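You operate a simulated robot arm through the tools that you are given. There is no shell and no other tool.

You are at the controls of a simulated robot arm. One attempt, no reset.

TASK
Start a leak test on the jar with the grey cap.
Fine: stand it under the clear cover, shut the yellow valve and pump till the pointer is in the green.

It is judged by the outcome, as a careful person would: the job done as asked, and still so three seconds after it is handed in. It fails if anything else is knocked over, pushed out of place, dropped, spilled or broken. A push-on lid holds only when it is set on centred and level and pressed home; a screw cap is set on level and turned clockwise until tight.

THE ROBOT
A 7-joint arm with a fingered hand, fixed in place. Base frame: the origin is on the floor under the middle of its stand, x ahead of it, y to its left, z up; the work surface is at about z = 0.76. Units: m, degrees, N and s.
With the tool pointing down near the work surface it reaches from about 0.22 to 0.78 m from the base axis. Its first joint turns from -166.0 to 166.0 degrees. Payload 4 kg.
The TCP is the grasp point between the finger pads, 0.028 m short of the fingertips. In the tool frame z runs along the fingers and y along their closing line. The gripper opens to 0.168 m; its body begins 0.079 m behind the TCP. The gripper is a hand of 4 fingers: y runs from the thumb to the fingers, the wrist lies at [0, 0, -0.249] in the tool frame, and closing takes about 1.5 s.
Orientation is that of the tool frame in the base frame, as a unit quaternion [x, y, z, w]. With the fingers straight down and closing along the base's y, the tool's x points along the base's -x, its y along +y and its z along -z.

THE INTERFACE
- The arm moves only by the tool send_rows. Its arguments are lists of equal length, an entry for each row: "linear": the shift along the base's x, y, z in units of 50 mm (1.0 is 50 mm), a list of three; "dr": the turn, a rotation vector about the base's x, y, z in units of 4 degrees (1.0 is 4 degrees), a list of three. In form: {"linear": [[dx, dy, dz], ...], "dr": [[rx, ry, rz], ...]}. A call has 1 to 20 rows; each row shifts and turns the commanded pose from where the row before left it. "hand" is the opening, from 0 (shut) to 1 (fully open), set as the call begins (left out, the last holds). A call with a number of a shift or a turn outside -1 to 1 is refused whole. Rows are played at 5 a second. More than 0.05 m and 8.6 degrees between two rows, or a gripper value outside its range, and nothing of the call is played. Where a pose cannot be reached the arm comes as near as it can. A force on the tool above 40 N (or 10 N above the force at the start of the call, whichever is more), or a blocked arm, ends the call early, and 0.2 s more pass. Each finger travels about 0.153 m/s and halts on what it meets, pressing with about 24 N; the grip force reading is that of the motor and also rises with nothing between the fingers. The clock runs only during rows and for 0.2 s after the last one: add rows that do not move to give the fingers time. The reply holds the time, the measured pose of the TCP, the force on the tool along the base axes, the opening and the grip force, in the units named above and with some noise, with the torque about the TCP (base axes, N m) and any sound that the robot's microphone picked up.
- Cameras (640 x 400 px; columns grow to the right, rows downward): "scene" is fixed at [0.2193, 0.4981, 1.3604]; the picture's right is [-0.74, -0.67, 0.00], its down [-0.44, 0.49, -0.76] and it looks along [0.50, -0.56, -0.65] (base axes); focal length 288 px, centre (320, 200). "wrist" rides on the gripper at [0.06, -0.06, -0.109] in the tool frame; the picture's right is [0.71, 0.71, 0.00], its down [-0.56, 0.56, -0.61] and it looks along [-0.43, 0.44, 0.79] (tool axes); focal length 265 px, centre (320, 200).
- snapshot(camera): a new picture of that camera. The clock stands still meanwhile.
- lift_body(by): slides the trunk up (or, below 0, down) by that many m; the arm rides with it, the base frame stays. It gives what a move gives, with no picture.
- set_fingers(finger1, finger2, finger3, thumb_bend): sets how far each is bent, from 0 (flat) to 1 (curled in); at 0.3 the hand is open as for a grip, at 0.7 the pads meet at the TCP. One left out holds its place. A second passes; each finger stops where it meets its share of the squeeze, and holds until it gets a number again. A gripper value or a shape takes the hand back. It gives what a move gives, with no picture; readings hold the bend of each and the force on the fingers (four entries, about 0 where the hand has none), thumb and palm.
- grasp_type(shape): the hand has 4 fingers and takes this shape, open, in about a second: jaw (thumb against the fingers, like two jaws); tri (thumb and two fingers); tip (a fingertip pinch); poke (one finger out to press); point (the index stretched); flat (the hand flat); cup (the hand cupped); fist (a fist). The gripper value then closes the fingers along that shape, each until it touches; the sizes above hold for jaw. It gives what a move gives, with no picture.
- pixel_to_xyz(camera, pixels): for up to 12 pixels [column, row] of the newest picture of that camera ("zoom" is the newest enlarged one), the place [x, y, z] in the base frame of the surface seen there, good to about 0.002 m. The clock stands still meanwhile.
- close_up(camera, box): a new picture of the part [left, top, right, bottom] of that camera's present view, enlarged. The clock stands still meanwhile.
- hand_in(): hands the job in; it is judged then, once.

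Leave the gripper open and the arm clear of the work at the hand-in unless told otherwise.

The tools are called after "Request:" as a command line: name --argument value ..., lists and objects as JSON in quotes. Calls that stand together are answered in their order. send_rows: Moves the arm, as the interface text tells. Its arguments: {"type":"object","properties":{"linear":{"type":"array","items":{"type":"array","items":{"type":"number"}}},"dr":{"type":"array","items":{"type":"array","items":{"type":"number"}}},"hand":{"type":"number"}},"required":["linear","dr"]} The other tools are called the same way: lift_body (by) moves the trunk up or down; grasp_type (shape) gives the hand a shape; set_fingers (finger1, finger2, finger3, thumb_bend) moves the fingers one by one; snapshot (camera) takes a picture; pixel_to_xyz (camera, pixels) gives the place of the surface under pixels of a picture; close_up (camera, box) takes an enlarged picture of a part of a camera's view; hand_in () hands the job in.

At the start:

```text
clock: 0.0
ee_pos: [0.4491, -0.1143, 1.1055]
ee_rot: [0.0, 1.0, -0.001, 0.0]
contact_force: [0.0, -1.0, 0.2]
wrist_torque: [-0.01, 0.03, 0.0]
finger_gap: 0.1681
grip_force: 0.0
shape: jaw
bend: [0.3, 0.3, 0.3, 0.3]
finger forces: [0.1, 0.0, 0.1, 0.0, 0.0, 0.0]
trunk travel left (down, up): [-0.525, 0.065]
```

scene: 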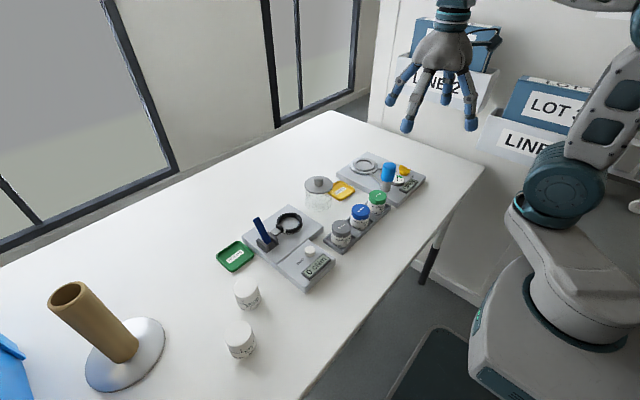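
wrist: 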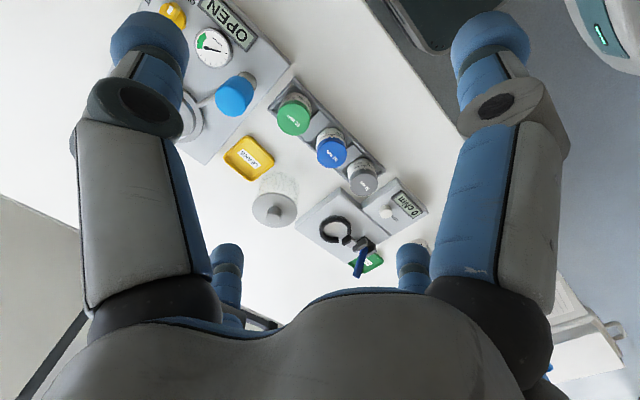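

I'll start by enlarging the work area, where I see the two machines, the rack of jars and the clear cover.

Request:
close_up --camera "scene" --box '[300, 130, 440, 220]'

Request:
close_up --camera "scene" --box '[210, 180, 400, 300]'

Request:
close_up --camera "wrist" --box '[140, 0, 440, 290]'

```text
4.44 times, centred on (370, 175) of scene
```

zoom: 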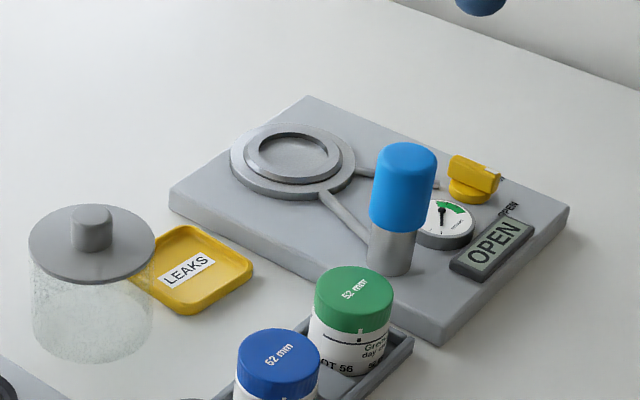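

```text
3.33 times, centred on (305, 240) of scene
```

zoom: 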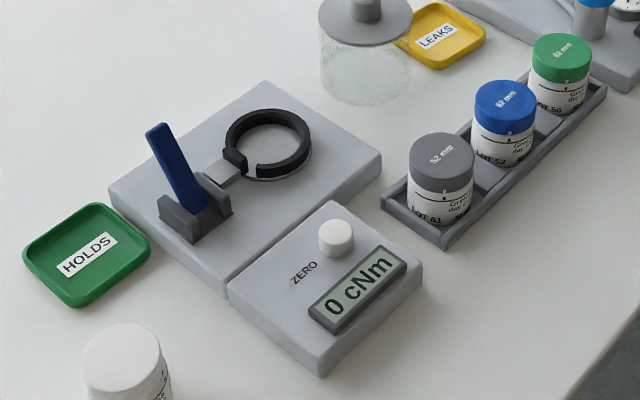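

```text
1.38 times, centred on (290, 145) of wrist
```

zoom: 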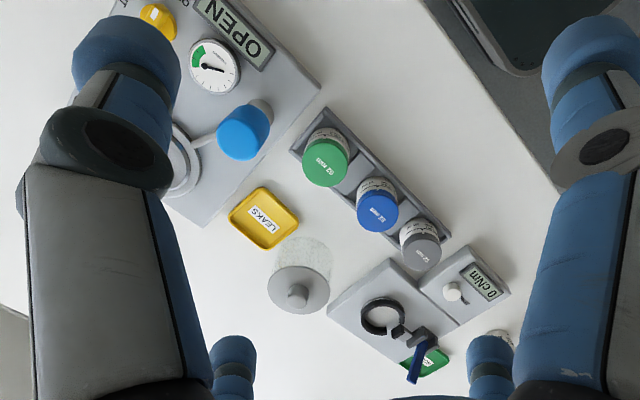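

I'll zoom the scene camera onto the leak tester and measure its ring, pump, gauge and valve. The jar and the cover come after that.

Request:
close_up --camera "scene" --box '[330, 145, 430, 208]'

```text
6.35 times, centred on (380, 176) of scene
```

zoom: 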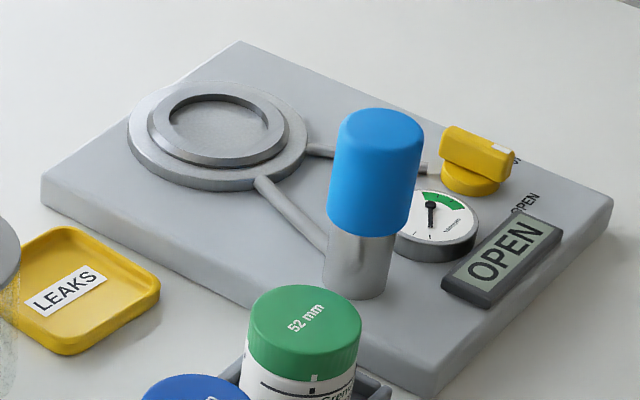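

I'll take 3D points on the ring (outer flange, inner raised ring, floor), the pump head and body, the valve and the plate.

Request:
pixel_to_xyz --camera "zoom" --pixels '[[219, 125], [138, 150], [300, 135], [218, 185], [215, 90], [160, 130], [286, 130], [222, 160], [217, 99], [380, 125], [355, 260], [100, 180]]'

Request:
pixel_to_xyz --camera "zoom" --pixels '[[450, 135], [505, 160], [480, 148], [501, 150], [470, 185], [515, 208], [430, 210], [240, 45], [48, 195], [605, 200], [425, 375], [345, 150]]'

```text
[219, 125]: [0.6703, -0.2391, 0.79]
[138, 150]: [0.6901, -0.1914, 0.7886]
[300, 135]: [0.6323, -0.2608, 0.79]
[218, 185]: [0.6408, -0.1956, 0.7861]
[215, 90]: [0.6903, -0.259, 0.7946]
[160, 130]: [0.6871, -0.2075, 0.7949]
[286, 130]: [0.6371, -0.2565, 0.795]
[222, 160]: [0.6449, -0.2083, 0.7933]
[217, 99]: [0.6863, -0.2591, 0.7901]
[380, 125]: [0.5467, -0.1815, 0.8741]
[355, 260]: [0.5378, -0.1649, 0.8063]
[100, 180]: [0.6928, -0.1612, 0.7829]
```

```text
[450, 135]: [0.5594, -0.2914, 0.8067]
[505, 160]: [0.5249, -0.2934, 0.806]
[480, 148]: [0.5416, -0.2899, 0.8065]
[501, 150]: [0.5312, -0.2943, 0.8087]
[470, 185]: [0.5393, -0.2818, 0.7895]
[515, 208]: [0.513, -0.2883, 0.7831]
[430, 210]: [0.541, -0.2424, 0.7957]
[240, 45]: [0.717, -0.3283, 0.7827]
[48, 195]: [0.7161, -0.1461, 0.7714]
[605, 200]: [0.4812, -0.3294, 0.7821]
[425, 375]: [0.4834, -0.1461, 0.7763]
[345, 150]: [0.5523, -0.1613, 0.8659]
```

The ring's centre is near (0.666, -0.233), with its floor at z about 0.79. Next I'll zoom on the grey-capped jar and the cover and measure both.

Request:
close_up --camera "scene" --box '[295, 165, 395, 255]'

```text
4.44 times, centred on (345, 210) of scene
```

zoom: 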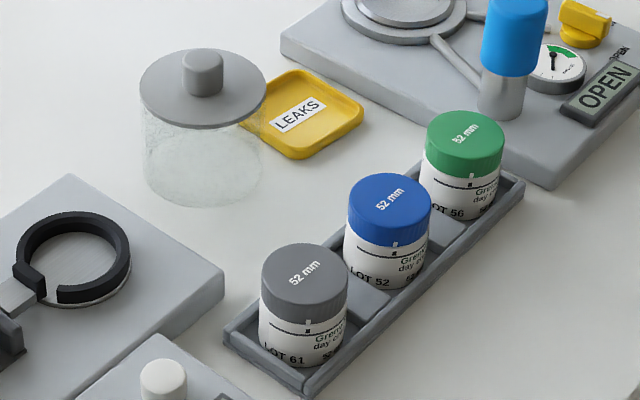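

Request:
pixel_to_xyz --camera "zoom" --pixels '[[305, 272], [268, 270], [342, 272], [306, 248], [306, 300], [300, 345], [390, 205], [465, 140], [227, 333], [305, 385], [520, 185], [330, 365]]'

Request:
pixel_to_xyz --camera "zoom" --pixels '[[203, 58], [203, 50], [188, 60], [219, 60], [203, 85], [145, 90], [262, 90], [203, 120], [165, 62], [200, 190], [240, 65], [203, 110]]'

```text
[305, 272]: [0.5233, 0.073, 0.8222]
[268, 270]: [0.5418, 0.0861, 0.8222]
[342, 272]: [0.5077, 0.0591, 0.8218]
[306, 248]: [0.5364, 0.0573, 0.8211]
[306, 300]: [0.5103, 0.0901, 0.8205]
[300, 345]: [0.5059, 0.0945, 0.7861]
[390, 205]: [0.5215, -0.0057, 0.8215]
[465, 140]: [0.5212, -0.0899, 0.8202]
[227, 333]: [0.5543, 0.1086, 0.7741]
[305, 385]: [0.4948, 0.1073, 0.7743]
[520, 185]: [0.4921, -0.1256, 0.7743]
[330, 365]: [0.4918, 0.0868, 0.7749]
```

```text
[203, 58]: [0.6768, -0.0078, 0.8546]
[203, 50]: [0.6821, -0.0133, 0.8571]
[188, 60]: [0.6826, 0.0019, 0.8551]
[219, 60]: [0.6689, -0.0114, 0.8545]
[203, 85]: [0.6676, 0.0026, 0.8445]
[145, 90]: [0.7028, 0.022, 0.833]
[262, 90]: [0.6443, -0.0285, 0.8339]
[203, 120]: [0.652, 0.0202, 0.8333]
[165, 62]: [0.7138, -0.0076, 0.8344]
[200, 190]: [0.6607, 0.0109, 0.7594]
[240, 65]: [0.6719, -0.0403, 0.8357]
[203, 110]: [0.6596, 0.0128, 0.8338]
```

The grey jar's cap is centred near (0.5235, 0.0735), with its top at z 0.822. The jars stand 0.08 m apart. The cover's knob is near (0.674, -0.005), with its top at 0.857. The hand has four fingers in a cross, so I'll turn it 45° to put the fingers diagonally between the jars, and move it above the grey jar.

Request:
send_rows --linear '[[0.124, 0.313, -0.15], [0.124, 0.313, -0.15], [0.124, 0.313, -0.15], [0.124, 0.313, -0.15], [0.124, 0.313, -0.15], [0.124, 0.313, -0.15], [0.124, 0.313, -0.15], [0.124, 0.313, -0.15], [0.124, 0.313, -0.15], [0.124, 0.313, -0.15], [0.124, 0.313, -0.15], [0.124, 0.313, -0.15]]' --dr '[[0, 0, -0.9375], [0, 0, -0.9375], [0, 0, -0.9375], [0, 0, -0.9375], [0, 0, -0.9375], [0, 0, -0.9375], [0, 0, -0.9375], [0, 0, -0.9375], [0, 0, -0.9375], [0, 0, -0.9375], [0, 0, -0.9375], [0, 0, -0.9375]]' --hand 1

Request:
snapshot --camera "wrist"

Request:
snapshot --camera "scene"

```text
clock: 2.6
ee_pos: [0.5229, 0.0739, 1.0148]
ee_rot: [0.383, 0.924, -0.001, -0.001]
contact_force: [-0.5, -0.6, -0.2]
wrist_torque: [0.04, 0.01, -0.01]
finger_gap: 0.1681
grip_force: 0.0
shape: jaw
bend: [0.3, 0.3, 0.3, 0.3]
finger forces: [0.0, 0.1, 0.1, 0.0, 0.0, 0.1]
trunk travel left (down, up): [-0.525, 0.065]
```

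```text
taken
```

wrist: 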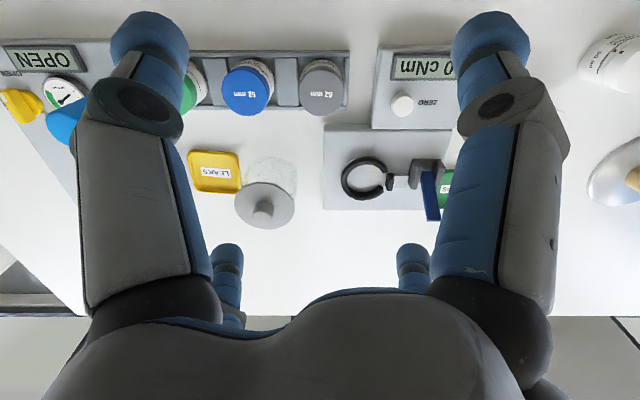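

```text
taken
```

scene: 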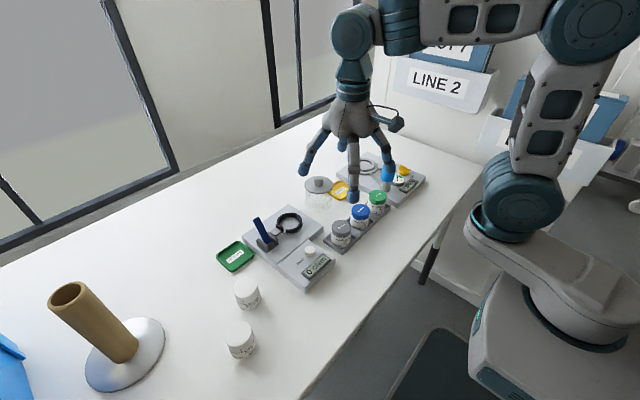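

From the wrist view I'll measure the grey cap at (322, 88), its edges, the tray and the blue jar, to cross-check the scene camera.

Request:
close_up --camera "wrist" --box '[220, 40, 380, 140]'

```text
4.00 times, centred on (300, 90) of wrist
```

zoom: 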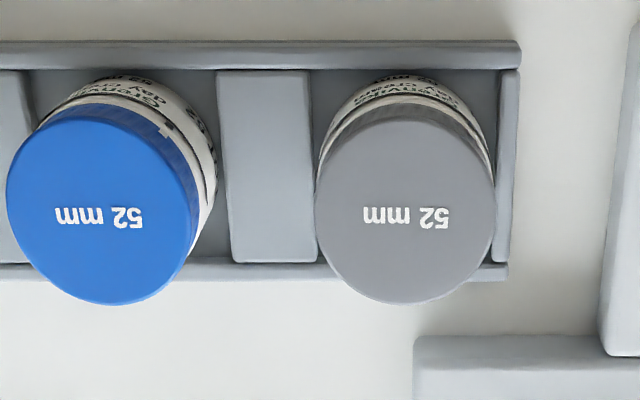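

Request:
pixel_to_xyz --camera "zoom" --pixels '[[406, 210], [322, 210], [490, 210], [406, 125], [406, 296], [400, 88], [265, 150], [265, 55], [505, 150], [420, 55], [620, 320], [100, 200]]'

```text
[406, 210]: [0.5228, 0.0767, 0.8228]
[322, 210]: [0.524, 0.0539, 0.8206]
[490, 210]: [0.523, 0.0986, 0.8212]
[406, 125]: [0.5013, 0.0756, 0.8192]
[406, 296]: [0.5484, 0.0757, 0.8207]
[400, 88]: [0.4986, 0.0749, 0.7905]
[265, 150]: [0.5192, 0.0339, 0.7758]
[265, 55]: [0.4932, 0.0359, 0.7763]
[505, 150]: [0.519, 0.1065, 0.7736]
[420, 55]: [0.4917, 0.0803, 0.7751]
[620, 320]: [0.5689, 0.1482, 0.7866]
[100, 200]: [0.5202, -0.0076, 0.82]
```

The cap centre is about (0.5247, 0.076). A finger on the (+x, +y) diagonal may come close to the torque tester's plate, so I'll measure that plate's near corner and height.

Request:
pixel_to_xyz --camera "zoom" --pixels '[[420, 342], [500, 342], [590, 342], [480, 375], [425, 385], [606, 345], [612, 290], [625, 200], [560, 385], [420, 375]]'

Request:
close_up --camera "wrist" --box '[220, 120, 460, 260]'

```text
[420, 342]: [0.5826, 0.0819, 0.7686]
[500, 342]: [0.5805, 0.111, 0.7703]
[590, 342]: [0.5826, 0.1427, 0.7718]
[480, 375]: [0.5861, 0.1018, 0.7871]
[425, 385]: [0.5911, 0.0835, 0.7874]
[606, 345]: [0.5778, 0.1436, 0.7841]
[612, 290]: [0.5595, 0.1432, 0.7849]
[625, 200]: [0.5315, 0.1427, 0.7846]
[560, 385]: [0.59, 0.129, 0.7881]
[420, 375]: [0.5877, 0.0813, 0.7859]
```

```text
2.67 times, centred on (340, 190) of wrist
```

zoom: 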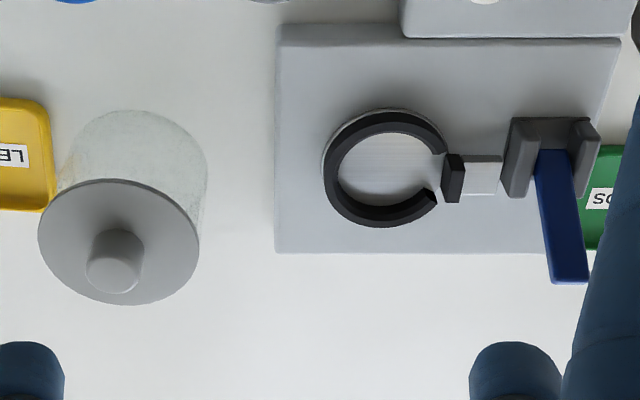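

The tester's plates leave a free notch at (0.583, 0.142), so the diagonal finger fits if the hand is partly closed. I'll centre on (0.5247, 0.0762), close to about half, and check the finger positions.

Request:
send_rows --linear '[[0.036, 0.046, -0.5], [0, 0, -0.5], [0, 0, -0.5], [0, 0, -0.5], [0, 0, 0]]' --dr '[[0, 0, 0], [0, 0, 0], [0, 0, 0], [0, 0, 0], [0, 0, 0]]' --hand 0.5

Request:
snapshot --camera "wrist"

Request:
close_up --camera "scene" --box '[250, 90, 450, 270]'

```text
clock: 3.8
ee_pos: [0.5255, 0.0775, 0.9127]
ee_rot: [0.383, 0.924, -0.001, 0.0]
contact_force: [0.7, -0.1, 0.4]
wrist_torque: [0.02, 0.01, -0.01]
finger_gap: 0.0846
grip_force: 0.1
shape: jaw
bend: [0.34, 0.34, 0.34, 0.34]
finger forces: [0.1, 0.0, 0.0, 0.1, 0.0, 0.0]
trunk travel left (down, up): [-0.525, 0.065]
```

```text
taken
```

wrist: 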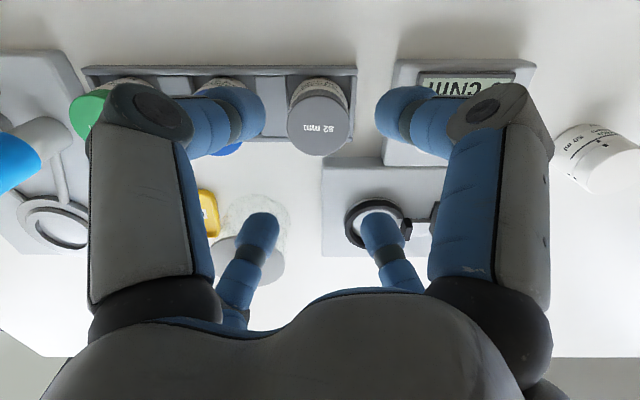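

```text
2.22 times, centred on (350, 180) of scene
```

zoom: 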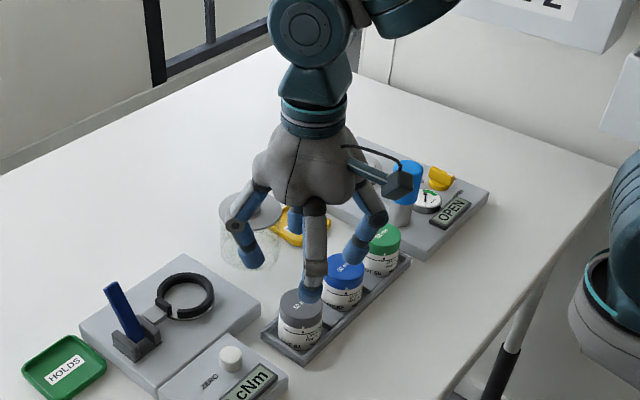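

The fingers straddle the grey cap diagonally, clear of the blue jar and the tester. I'll narrow the hand a little, go down to just above the cap and look again.

Request:
send_rows --linear '[[0, 0, -0.25], [0, 0, -0.25], [0, 0, -0.25], [0, 0, -0.25], [0, 0, 0]]' --dr '[[0, 0, 0], [0, 0, 0], [0, 0, 0], [0, 0, 0], [0, 0, 0]]' --hand 0.44

Request:
snapshot --camera "wrist"

Request:
close_up --camera "scene" --box '[280, 140, 420, 270]'

```text
clock: 5.0
ee_pos: [0.5259, 0.0769, 0.8646]
ee_rot: [0.382, 0.924, -0.001, -0.002]
contact_force: [-0.4, 0.1, 0.6]
wrist_torque: [-0.02, -0.02, 0.0]
finger_gap: 0.0745
grip_force: 0.1
shape: jaw
bend: [0.37, 0.37, 0.37, 0.37]
finger forces: [0.0, 0.0, 0.1, 0.1, 0.0, 0.0]
trunk travel left (down, up): [-0.525, 0.065]
```

```text
taken
```

wrist: 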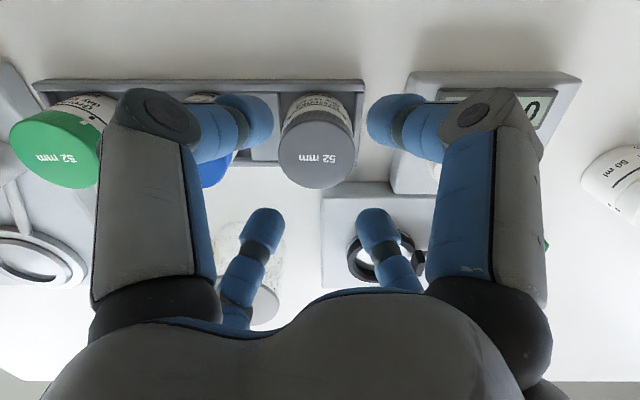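

```text
3.08 times, centred on (350, 205) of scene
```

zoom: 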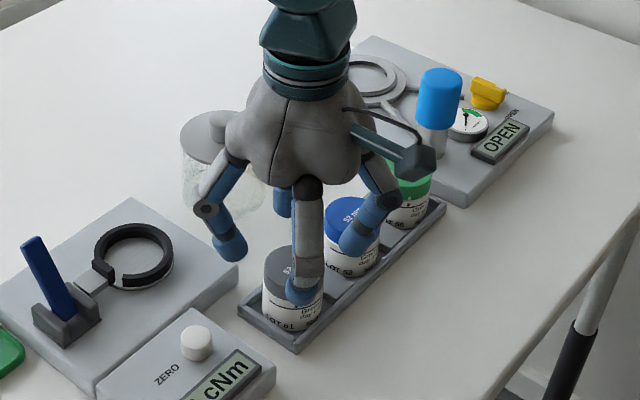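

The cap, at about (320, 155), sits centred between the fingertips. I'll lower the hand to TCP z 0.812.

Request:
send_rows --linear '[[0, 0, -0.214], [0, 0, -0.214], [0, 0, -0.214], [0, 0, -0.214], [0, 0, -0.214], [0, 0, 0]]' --dr '[[0, 0, 0], [0, 0, 0], [0, 0, 0], [0, 0, 0], [0, 0, 0], [0, 0, 0]]'

Request:
snapshot --camera "wrist"

Request:
close_up --camera "scene" --box '[280, 140, 420, 270]'

```text
clock: 6.4
ee_pos: [0.5261, 0.0779, 0.812]
ee_rot: [0.383, 0.924, -0.001, -0.001]
contact_force: [-0.5, -1.0, -0.2]
wrist_torque: [-0.01, 0.01, -0.02]
finger_gap: 0.0743
grip_force: 0.1
shape: jaw
bend: [0.37, 0.37, 0.37, 0.37]
finger forces: [0.1, 0.1, 0.1, 0.0, 0.1, 0.0]
trunk travel left (down, up): [-0.525, 0.065]
```

```text
taken
```

wrist: 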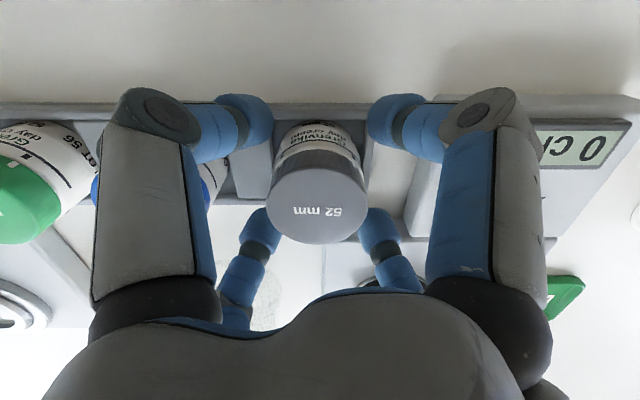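

```text
3.08 times, centred on (350, 205) of scene
```

zoom: 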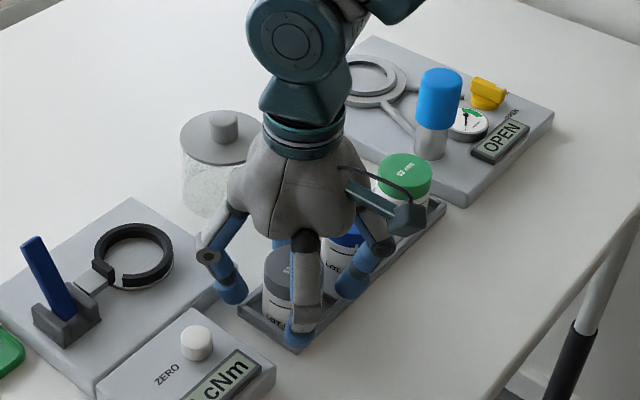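

The fingers are around the jar with no contact yet. Closing on the jar.

Request:
send_rows --linear '[[0, 0, 0], [0, 0, 0], [0, 0, 0], [0, 0, 0], [0, 0, 0], [0, 0, 0], [0, 0, 0]]' --dr '[[0, 0, 0], [0, 0, 0], [0, 0, 0], [0, 0, 0], [0, 0, 0], [0, 0, 0], [0, 0, 0]]' --hand 0.1

Request:
snapshot --camera "wrist"

Request:
close_up --camera "scene" --box '[280, 140, 420, 270]'

```text
clock: 8.0
ee_pos: [0.5246, 0.0769, 0.8129]
ee_rot: [0.382, 0.924, -0.001, 0.0]
contact_force: [-0.2, -0.5, -0.4]
wrist_torque: [0.0, 0.0, 0.0]
finger_gap: 0.0459
grip_force: 24.0
shape: jaw
bend: [0.78, 0.78, 0.78, 0.48]
finger forces: [21.0, 21.3, 21.9, 0.0, 22.0, 0.0]
trunk travel left (down, up): [-0.525, 0.065]
```

```text
taken
```

wrist: 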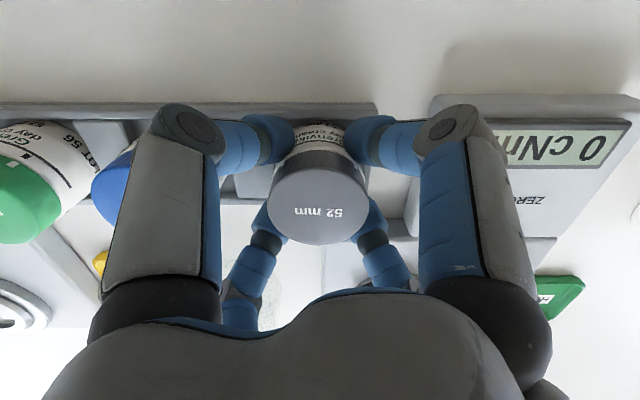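

```text
3.08 times, centred on (350, 205) of scene
```

zoom: 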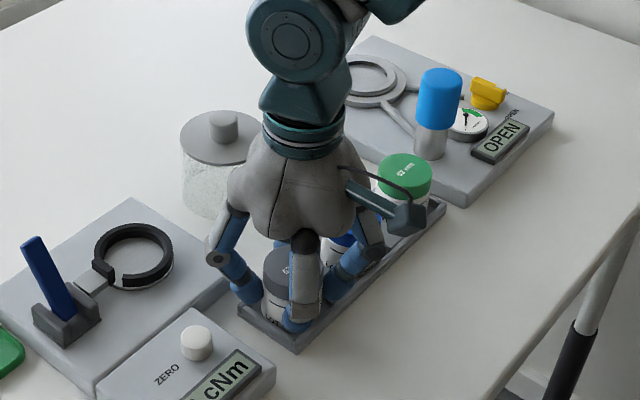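

The grip is even at about 21 N per finger. Before lifting, I'll zoom tightly on the ring from the scene camera to fix its centre.

Request:
close_up --camera "scene" --box '[346, 152, 386, 177]'

```text
16.00 times, centred on (366, 164) of scene
```

zoom: 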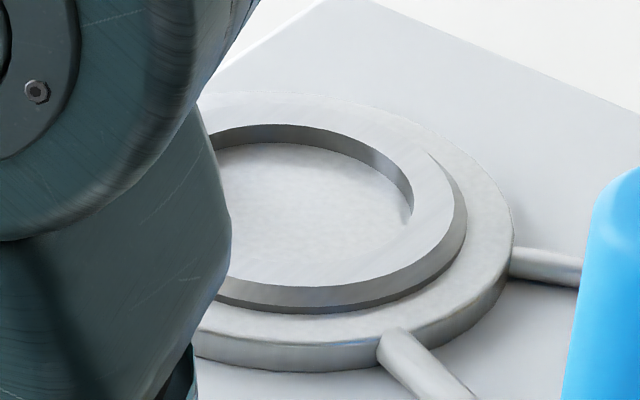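

The arm covers part of the ring. I'll lift the jar straight up, slowly at first, then carry it toward the robot's side so the ring can be seen.

Request:
send_rows --linear '[[0, 0, 0.2], [0, 0, 0.3], [0, 0, 0.5], [0, 0, 0.6], [0, 0, 0.6], [0, 0, 0.6], [0, 0, 0.6], [-0.3, -0.3, 0.2], [-0.4, -0.5, 0], [-0.4, -0.6, 0], [-0.2, -0.6, 0], [0, -0.5, 0], [0, 0, 0]]' --dr '[[0, 0, 0], [0, 0, 0], [0, 0, 0], [0, 0, 0], [0, 0, 0], [0, 0, 0], [0, 0, 0], [0, 0, 0], [0, 0, 0], [0, 0, 0], [0, 0, 0], [0, 0, 0], [0, 0, 0]]'

Request:
snapshot --camera "scene"

Request:
snapshot --camera "wrist"

```text
clock: 10.8
ee_pos: [0.4592, -0.0478, 0.9921]
ee_rot: [0.382, 0.924, -0.001, -0.001]
contact_force: [-0.3, 0.1, -1.4]
wrist_torque: [0.02, 0.0, -0.03]
finger_gap: 0.046
grip_force: 23.8
shape: jaw
bend: [0.78, 0.78, 0.78, 0.48]
finger forces: [21.0, 21.4, 22.2, 0.0, 22.0, 0.1]
trunk travel left (down, up): [-0.525, 0.065]
```

```text
taken
```

scene: 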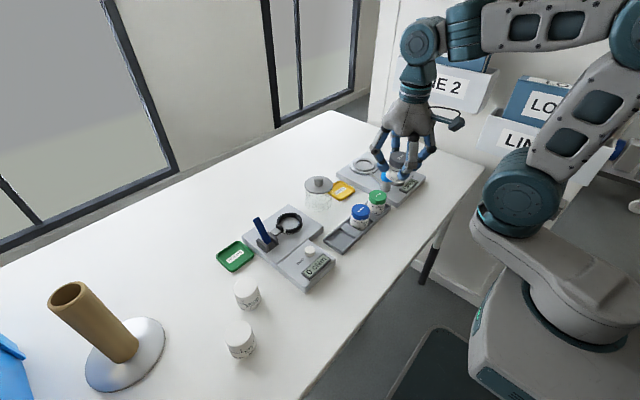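

```text
taken
```

wrist: 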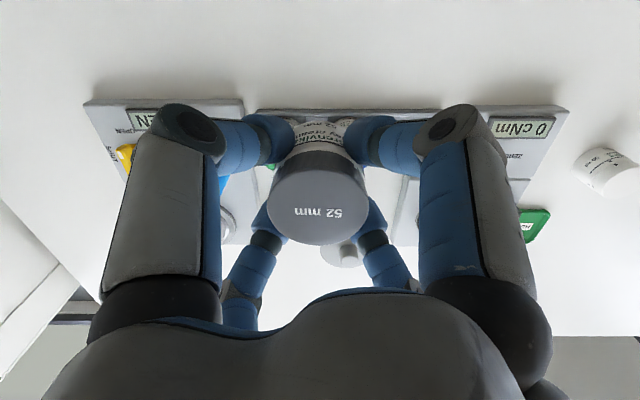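

The jar is held level. The ring is now clear in the scene view, so I'll zoom on it and measure.

Request:
close_up --camera "scene" --box '[346, 152, 386, 177]'

```text
16.00 times, centred on (366, 164) of scene
```

zoom: 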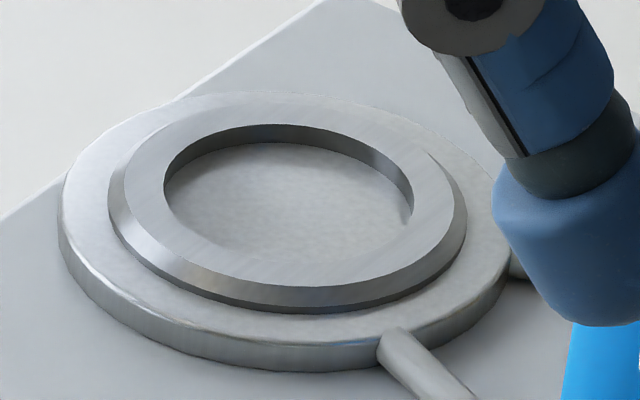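

Request:
pixel_to_xyz --camera "zoom" --pixels '[[158, 185], [418, 200], [276, 118], [300, 268], [200, 245], [370, 140], [185, 135], [400, 255], [285, 195], [126, 180], [452, 205], [300, 285]]'

Request:
pixel_to_xyz --camera "zoom" --pixels '[[70, 200], [505, 225], [275, 96], [300, 340], [100, 140], [440, 300], [150, 300], [90, 215], [490, 225], [300, 322], [220, 200], [340, 200]]'

```text
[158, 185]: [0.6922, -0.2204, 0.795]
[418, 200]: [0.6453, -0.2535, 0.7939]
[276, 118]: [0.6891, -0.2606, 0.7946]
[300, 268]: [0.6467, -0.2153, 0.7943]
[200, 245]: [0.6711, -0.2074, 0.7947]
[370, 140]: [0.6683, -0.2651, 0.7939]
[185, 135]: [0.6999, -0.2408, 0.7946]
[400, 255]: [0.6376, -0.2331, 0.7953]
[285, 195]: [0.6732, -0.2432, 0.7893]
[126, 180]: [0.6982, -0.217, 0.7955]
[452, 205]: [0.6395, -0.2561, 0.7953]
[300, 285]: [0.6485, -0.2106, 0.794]
```

```text
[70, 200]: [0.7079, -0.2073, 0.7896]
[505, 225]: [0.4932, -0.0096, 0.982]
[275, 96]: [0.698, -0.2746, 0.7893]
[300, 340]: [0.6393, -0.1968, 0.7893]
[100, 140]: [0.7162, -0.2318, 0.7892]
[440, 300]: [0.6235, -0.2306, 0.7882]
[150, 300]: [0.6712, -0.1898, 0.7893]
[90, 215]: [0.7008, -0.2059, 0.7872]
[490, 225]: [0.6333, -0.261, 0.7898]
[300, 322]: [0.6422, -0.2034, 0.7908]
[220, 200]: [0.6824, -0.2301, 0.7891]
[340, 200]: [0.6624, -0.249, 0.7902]
```

The ring's centre is (0.6687, -0.2367), the recess radius is about 0.029 and its floor is at z 0.7895. Next I'll check where the jar's cap lies relative to the TCP in the hand.

Request:
pixel_to_xyz --camera "wrist" --pixels '[[320, 205], [272, 202], [368, 202], [320, 165], [320, 243], [285, 180], [355, 180], [290, 232], [350, 232]]'

Request:
close_up --camera "scene" --box '[360, 120, 450, 200]'

```text
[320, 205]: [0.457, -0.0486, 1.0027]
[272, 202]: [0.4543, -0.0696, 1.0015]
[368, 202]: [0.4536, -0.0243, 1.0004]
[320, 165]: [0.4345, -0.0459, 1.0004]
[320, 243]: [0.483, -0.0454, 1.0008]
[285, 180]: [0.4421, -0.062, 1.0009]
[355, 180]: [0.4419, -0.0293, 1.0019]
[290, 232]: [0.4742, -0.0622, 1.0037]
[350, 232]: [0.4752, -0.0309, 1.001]
```

```text
5.00 times, centred on (405, 160) of scene
```

zoom: 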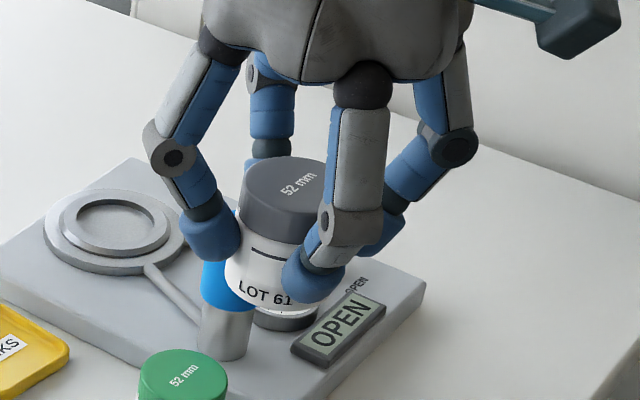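

The cap is centred on the TCP to within 1–2 mm and is level. I'll carry the jar over the ring at a safe height, then lower it to just above the ring.

Request:
send_rows --linear '[[0.3, -0.27, 0], [0.5, -0.45, 0], [0.6, -0.54, 0], [0.6, -0.54, 0], [0.6, -0.54, 0], [0.6, -0.54, 0], [0.584, -0.52, 0], [0.4, -0.37, 0], [0, 0, -0.4], [0, 0, -0.5], [0, 0, -0.5], [0, 0, -0.4], [0, 0, -0.4], [0, 0, 0]]' --dr '[[0, 0, 0], [0, 0, 0], [0, 0, 0], [0, 0, 0], [0, 0, 0], [0, 0, 0], [0, 0, 0], [0, 0, 0], [0, 0, 0], [0, 0, 0], [0, 0, 0], [0, 0, 0], [0, 0, 0], [0, 0, 0]]'

Request:
snapshot --camera "wrist"

Request:
close_up --camera "scene" --box '[320, 100, 430, 190]'

```text
clock: 13.8
ee_pos: [0.6679, -0.235, 0.8795]
ee_rot: [0.383, 0.924, -0.001, 0.0]
contact_force: [-0.5, -0.4, -1.3]
wrist_torque: [0.01, 0.01, -0.01]
finger_gap: 0.0456
grip_force: 23.7
shape: jaw
bend: [0.78, 0.78, 0.78, 0.48]
finger forces: [20.9, 21.3, 22.4, 0.0, 21.7, 0.0]
trunk travel left (down, up): [-0.525, 0.065]
```

```text
taken
```

wrist: 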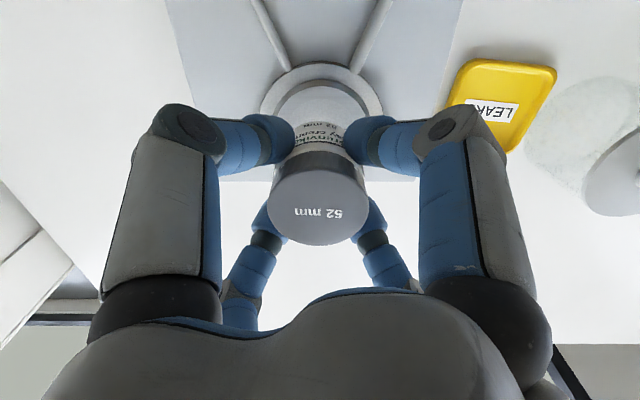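

```text
4.44 times, centred on (375, 145) of scene
```

zoom: 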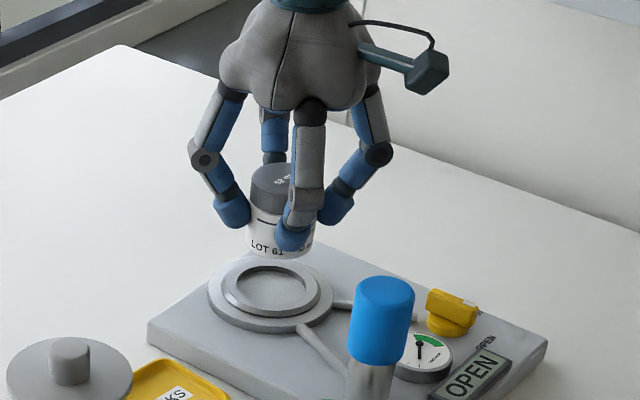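

The jar hangs over the ring. I'll check alignment in the wrist view by comparing points on the flange edge with points on the cap.

Request:
pixel_to_xyz --camera "wrist" --pixels '[[320, 66], [266, 105], [378, 105], [280, 78], [362, 78], [272, 202], [368, 202], [320, 165], [320, 243], [320, 82], [285, 100], [356, 100]]'

Request:
close_up --camera "wrist" --box '[250, 50, 390, 140]'

```text
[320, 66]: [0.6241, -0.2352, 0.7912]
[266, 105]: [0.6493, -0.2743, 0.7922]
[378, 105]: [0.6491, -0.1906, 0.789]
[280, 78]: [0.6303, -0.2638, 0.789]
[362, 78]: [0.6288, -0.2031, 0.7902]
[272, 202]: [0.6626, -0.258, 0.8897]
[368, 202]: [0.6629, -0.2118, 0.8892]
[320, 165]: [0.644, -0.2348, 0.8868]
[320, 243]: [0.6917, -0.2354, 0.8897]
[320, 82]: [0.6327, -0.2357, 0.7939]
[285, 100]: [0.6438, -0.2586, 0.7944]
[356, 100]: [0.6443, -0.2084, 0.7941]
```

```text
4.44 times, centred on (320, 95) of wrist
```

zoom: 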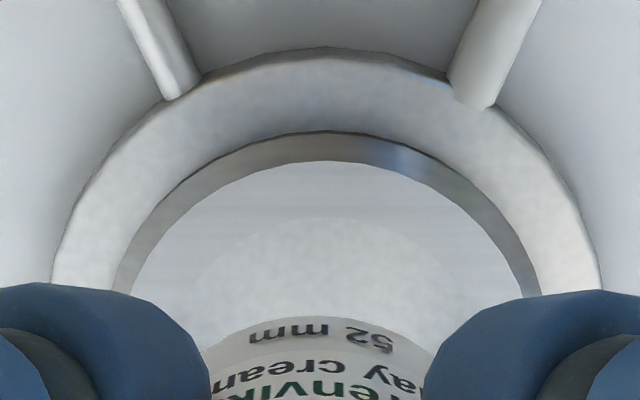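

By the wrist camera the jar should move about 1.8 mm toward +y. I'll correct that and lower to just above the floor of the recess.

Request:
send_rows --linear '[[0.01, 0.036, 0], [0, 0, -0.25], [0, 0, -0.25], [0, 0, -0.2], [0, 0, -0.06], [0, 0, 0]]' --dr '[[0, 0, 0], [0, 0, 0], [0, 0, 0], [0, 0, 0], [0, 0, 0], [0, 0, 0]]'

Request:
close_up --camera "scene" --box '[330, 120, 400, 180]'

Request:
close_up --camera "wrist" --box '[220, 50, 420, 180]'

```text
clock: 15.2
ee_pos: [0.6689, -0.234, 0.8426]
ee_rot: [0.383, 0.924, -0.001, -0.001]
contact_force: [-1.4, -0.5, -0.6]
wrist_torque: [-0.01, 0.0, -0.02]
finger_gap: 0.046
grip_force: 24.0
shape: jaw
bend: [0.78, 0.78, 0.78, 0.48]
finger forces: [20.9, 21.3, 22.4, 0.0, 21.8, 0.1]
trunk travel left (down, up): [-0.525, 0.065]
```

```text
6.67 times, centred on (365, 150) of scene
```

zoom: 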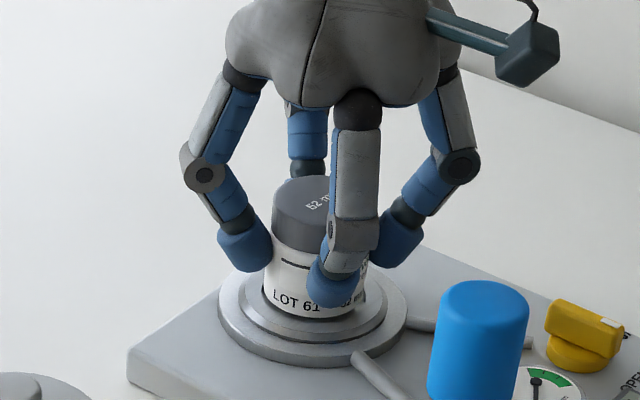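

```text
3.08 times, centred on (320, 115) of wrist
```

zoom: 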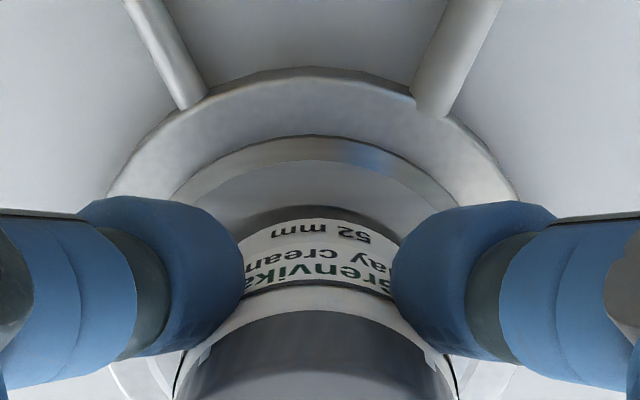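

The jar is well aligned and there is no contact yet. I'll lower in small steps, reading the force each time.

Request:
send_rows --linear '[[0, 0, -0.03], [0, 0, -0.03], [0, 0, 0]]' --dr '[[0, 0, 0], [0, 0, 0], [0, 0, 0]]'

```text
clock: 16.0
ee_pos: [0.6682, -0.2339, 0.8401]
ee_rot: [0.382, 0.924, -0.001, 0.001]
contact_force: [-0.4, -0.2, -0.9]
wrist_torque: [0.0, -0.03, 0.02]
finger_gap: 0.0456
grip_force: 24.2
shape: jaw
bend: [0.78, 0.78, 0.78, 0.48]
finger forces: [20.8, 21.3, 22.4, 0.0, 21.9, 0.1]
trunk travel left (down, up): [-0.525, 0.065]
```

No contact force yet, so I'll keep stepping down.

Request:
send_rows --linear '[[0, 0, -0.03], [0, 0, -0.03], [0, 0, 0]]' --dr '[[0, 0, 0], [0, 0, 0], [0, 0, 0]]'

```text
clock: 16.8
ee_pos: [0.6704, -0.2349, 0.8375]
ee_rot: [0.383, 0.924, 0.0, 0.0]
contact_force: [0.2, 0.4, -1.4]
wrist_torque: [-0.01, 0.02, 0.03]
finger_gap: 0.0458
grip_force: 23.6
shape: jaw
bend: [0.78, 0.78, 0.78, 0.48]
finger forces: [20.9, 21.3, 22.3, 0.0, 21.8, 0.1]
trunk travel left (down, up): [-0.525, 0.065]
```

Still free. Stepping down again.

Request:
send_rows --linear '[[0, 0, -0.03], [0, 0, 0]]' --dr '[[0, 0, 0], [0, 0, 0]]'

Request:
close_up --camera "scene" --box '[345, 140, 395, 175]'

```text
clock: 17.4
ee_pos: [0.6695, -0.2352, 0.8373]
ee_rot: [0.383, 0.924, -0.001, 0.0]
contact_force: [-1.3, 0.2, 0.1]
wrist_torque: [-0.04, 0.01, 0.0]
finger_gap: 0.0457
grip_force: 23.8
shape: jaw
bend: [0.78, 0.78, 0.78, 0.48]
finger forces: [21.1, 21.2, 22.5, 0.1, 21.9, 0.0]
trunk travel left (down, up): [-0.525, 0.065]
```

```text
11.43 times, centred on (370, 158) of scene
```

zoom: 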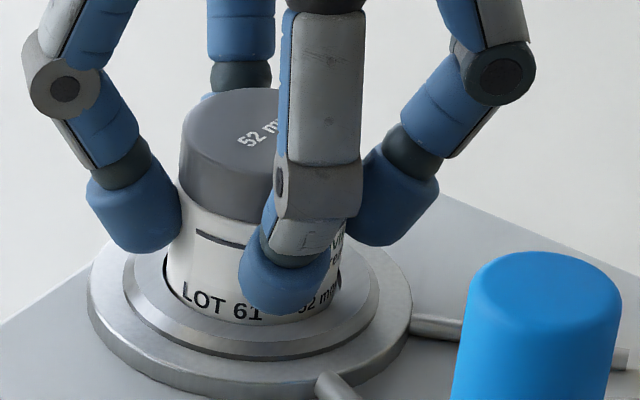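

Request:
send_rows --linear '[[0, 0, -0.03], [0, 0, 0], [0, 0, 0]]' --dr '[[0, 0, 0], [0, 0, 0], [0, 0, 0]]'

```text
clock: 18.2
ee_pos: [0.6694, -0.2343, 0.8362]
ee_rot: [0.381, 0.924, -0.001, 0.002]
contact_force: [1.3, -0.4, 10.4]
wrist_torque: [-0.08, -0.05, 0.01]
finger_gap: 0.0459
grip_force: 23.7
shape: jaw
bend: [0.78, 0.78, 0.78, 0.48]
finger forces: [22.0, 22.5, 24.1, 0.1, 23.1, 0.1]
trunk travel left (down, up): [-0.525, 0.065]
```

Contact at 10 N: the jar stands on the recess floor. I'll ease off half a millimetre and open the fingers partway.

Request:
send_rows --linear '[[0, 0, 0.015], [0, 0, 0]]' --dr '[[0, 0, 0], [0, 0, 0]]'

Request:
send_rows --linear '[[0, 0, 0], [0, 0, 0], [0, 0, 0], [0, 0, 0]]' --dr '[[0, 0, 0], [0, 0, 0], [0, 0, 0], [0, 0, 0]]' --hand 0.5

Request:
close_up --camera "scene" --box '[335, 130, 405, 180]'

Request:
snapshot --camera "wrist"

```text
clock: 18.8
ee_pos: [0.6701, -0.2347, 0.8358]
ee_rot: [0.382, 0.924, -0.001, 0.0]
contact_force: [2.3, 0.1, 6.3]
wrist_torque: [-0.07, -0.09, 0.0]
finger_gap: 0.0459
grip_force: 24.1
shape: jaw
bend: [0.78, 0.78, 0.78, 0.48]
finger forces: [21.5, 22.6, 24.3, 0.1, 22.7, 0.1]
trunk travel left (down, up): [-0.525, 0.065]
```

```text
clock: 19.8
ee_pos: [0.6705, -0.2336, 0.8363]
ee_rot: [0.383, 0.924, -0.002, 0.0]
contact_force: [0.4, 0.6, -0.3]
wrist_torque: [0.01, 0.03, 0.0]
finger_gap: 0.0836
grip_force: 0.1
shape: jaw
bend: [0.34, 0.34, 0.34, 0.34]
finger forces: [0.0, 0.1, 0.0, 0.0, 0.0, 0.1]
trunk travel left (down, up): [-0.525, 0.065]
```

```text
8.00 times, centred on (370, 155) of scene
```

zoom: 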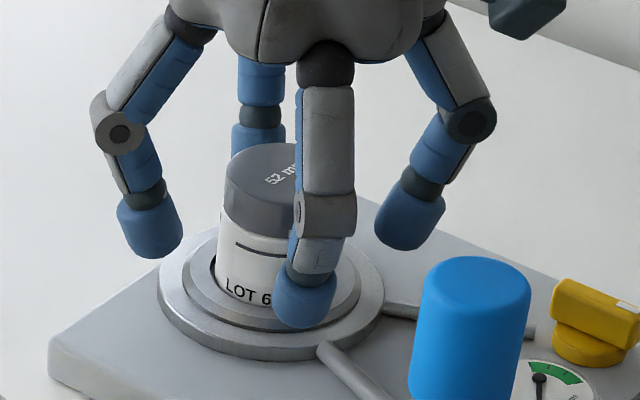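

```text
taken
```

wrist: 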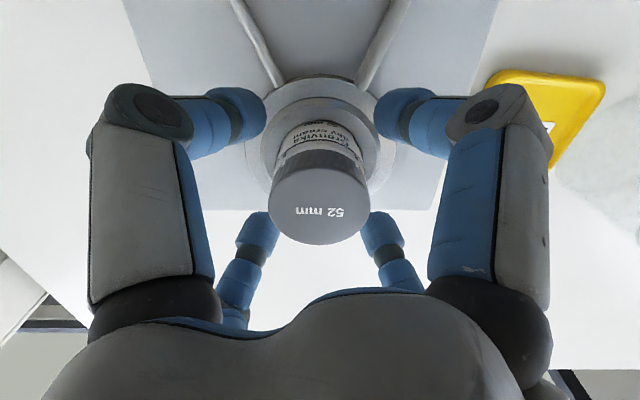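

The jar stands free in the recess. I'll raise the hand straight up clear of it and check.

Request:
send_rows --linear '[[0, 0, 0.3], [0, 0, 0.5], [0, 0, 0.6], [0, 0, 0.6], [0, 0, 0.6], [0, 0, 0.4], [-0.3, 0.4, 0.2], [-0.4, 0.6, 0.2], [-0.4, 0.6, 0], [-0.4, 0.6, 0], [0, 0.4, 0], [0, 0, 0]]' --dr '[[0, 0, 0], [0, 0, 0], [0, 0, 0], [0, 0, 0], [0, 0, 0], [0, 0, 0], [0, 0, 0], [0, 0, 0], [0, 0, 0], [0, 0, 0], [0, 0, 0], [0, 0, 0]]'

Request:
snapshot --camera "scene"

Request:
snapshot --camera "wrist"

Request:
close_up --camera "scene" --box '[340, 140, 410, 190]'

```text
clock: 22.4
ee_pos: [0.595, -0.1033, 1.0066]
ee_rot: [0.383, 0.924, -0.001, -0.001]
contact_force: [0.3, -0.2, -0.1]
wrist_torque: [-0.01, 0.04, 0.01]
finger_gap: 0.0835
grip_force: 0.2
shape: jaw
bend: [0.34, 0.34, 0.34, 0.34]
finger forces: [0.1, 0.0, 0.0, 0.0, 0.0, 0.1]
trunk travel left (down, up): [-0.525, 0.065]
```

```text
taken
```

scene: 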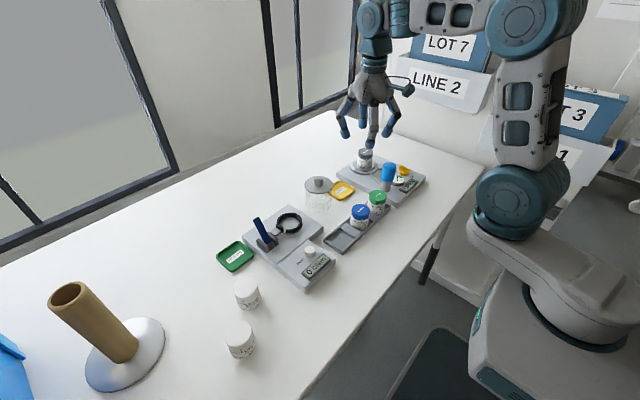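

```text
taken
```

wrist: 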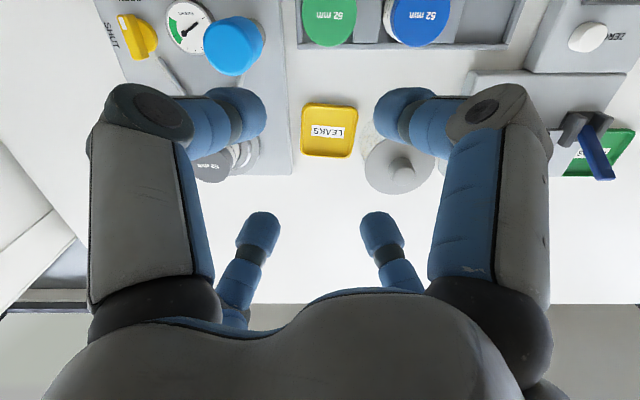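

```text
8.00 times, centred on (375, 165) of scene
```

zoom: 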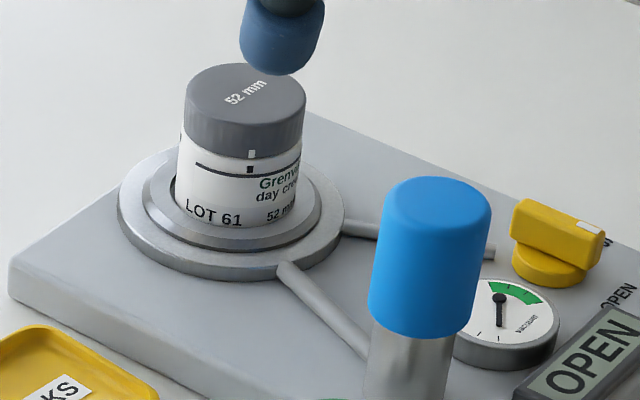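

The jar stands upright in the recess with its cap on. The wrist view also shows a SHUT label on the -y side of the yellow valve. Next is the cover, so I'll measure its knob and disc from a tight scene view.

Request:
close_up --camera "scene" --box '[295, 168, 345, 218]'

```text
8.00 times, centred on (320, 193) of scene
```

zoom: 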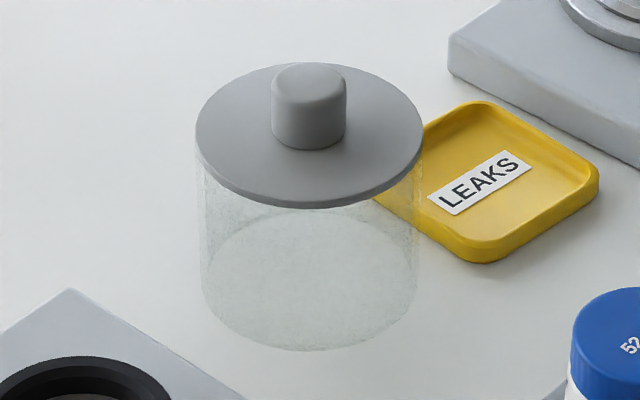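

Request:
pixel_to_xyz --camera "zoom" --pixels '[[309, 82], [278, 85], [340, 85], [309, 67], [309, 97], [200, 130], [418, 135], [245, 185], [375, 80], [225, 85], [395, 185], [310, 198]]'

Request:
pixel_to_xyz --camera "zoom" --pixels '[[274, 120], [345, 120], [309, 146], [400, 195], [480, 110], [590, 180], [490, 255], [203, 280], [310, 345], [455, 60]]'

```text
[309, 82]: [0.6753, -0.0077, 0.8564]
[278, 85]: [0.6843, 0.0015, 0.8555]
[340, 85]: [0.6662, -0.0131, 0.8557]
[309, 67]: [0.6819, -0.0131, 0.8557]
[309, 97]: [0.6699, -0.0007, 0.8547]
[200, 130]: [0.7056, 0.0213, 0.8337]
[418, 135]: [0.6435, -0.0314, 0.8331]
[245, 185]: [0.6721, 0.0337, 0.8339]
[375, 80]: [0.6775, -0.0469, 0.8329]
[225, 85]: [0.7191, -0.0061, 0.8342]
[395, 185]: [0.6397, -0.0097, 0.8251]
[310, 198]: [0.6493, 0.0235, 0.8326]
```

```text
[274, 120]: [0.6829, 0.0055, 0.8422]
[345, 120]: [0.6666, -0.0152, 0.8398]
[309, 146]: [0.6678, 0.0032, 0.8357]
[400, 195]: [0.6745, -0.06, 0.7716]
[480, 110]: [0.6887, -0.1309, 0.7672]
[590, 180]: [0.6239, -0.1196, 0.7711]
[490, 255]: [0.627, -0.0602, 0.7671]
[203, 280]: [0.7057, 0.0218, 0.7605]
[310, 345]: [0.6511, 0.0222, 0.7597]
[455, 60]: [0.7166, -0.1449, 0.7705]
```

The cover's disc is centred near (0.6747, -0.005), with the knob about 25 mm across and the disc top at 0.834. I'll move above it, narrow the hand somewhat, and measure again from the wrist camera.

Request:
send_rows --linear '[[0.319, 0.401, -0.15], [0.319, 0.401, -0.15], [0.319, 0.401, -0.15], [0.319, 0.401, -0.15], [0.318, 0.4, -0.15], [0, 0, 0]]' --dr '[[0, 0, 0], [0, 0, 0], [0, 0, 0], [0, 0, 0], [0, 0, 0], [0, 0, 0]]' --hand 0.45

Request:
snapshot --camera "wrist"

Request:
close_up --camera "wrist" --box '[230, 60, 410, 180]'

```text
clock: 23.8
ee_pos: [0.6733, -0.0018, 0.9653]
ee_rot: [0.382, 0.924, 0.0, 0.0]
contact_force: [-1.1, 0.3, 0.0]
wrist_torque: [-0.02, 0.02, 0.01]
finger_gap: 0.0763
grip_force: 0.1
shape: jaw
bend: [0.37, 0.37, 0.37, 0.37]
finger forces: [0.0, 0.1, 0.0, 0.1, 0.0, 0.1]
trunk travel left (down, up): [-0.525, 0.065]
```

```text
taken
```

wrist: 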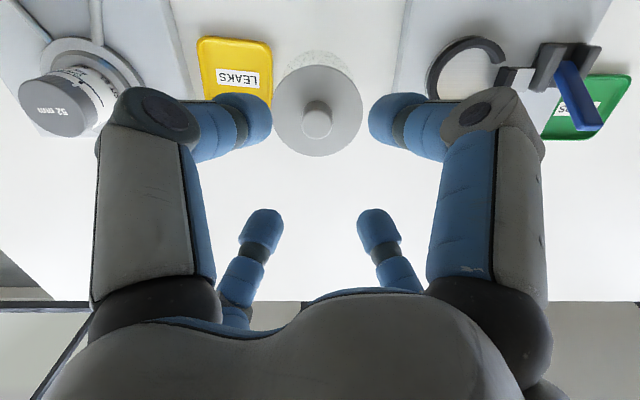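

```text
3.33 times, centred on (320, 120) of wrist
```

zoom: 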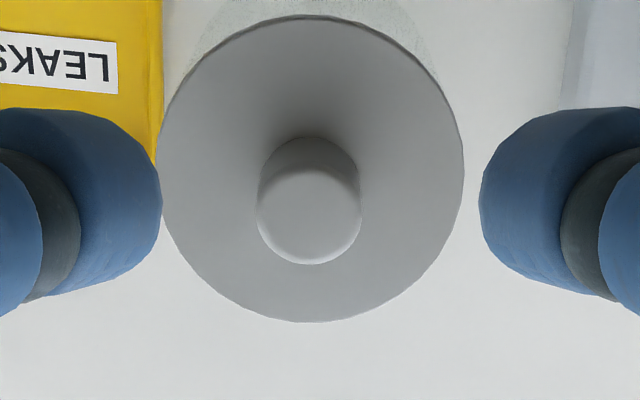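

Request:
pixel_to_xyz --camera "zoom" --pixels '[[309, 218], [264, 215], [354, 215], [309, 182], [309, 258], [168, 170], [458, 170], [310, 24], [310, 314], [205, 70], [420, 270], [420, 70]]'

```text
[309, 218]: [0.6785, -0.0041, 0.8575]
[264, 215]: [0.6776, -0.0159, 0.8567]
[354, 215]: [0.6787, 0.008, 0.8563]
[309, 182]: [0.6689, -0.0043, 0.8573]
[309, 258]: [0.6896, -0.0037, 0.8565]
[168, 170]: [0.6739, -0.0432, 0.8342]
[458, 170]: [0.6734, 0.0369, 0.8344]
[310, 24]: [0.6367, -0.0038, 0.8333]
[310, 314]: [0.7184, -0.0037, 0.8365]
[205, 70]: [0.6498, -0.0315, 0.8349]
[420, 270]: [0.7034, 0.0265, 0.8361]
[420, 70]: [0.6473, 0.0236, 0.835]
```

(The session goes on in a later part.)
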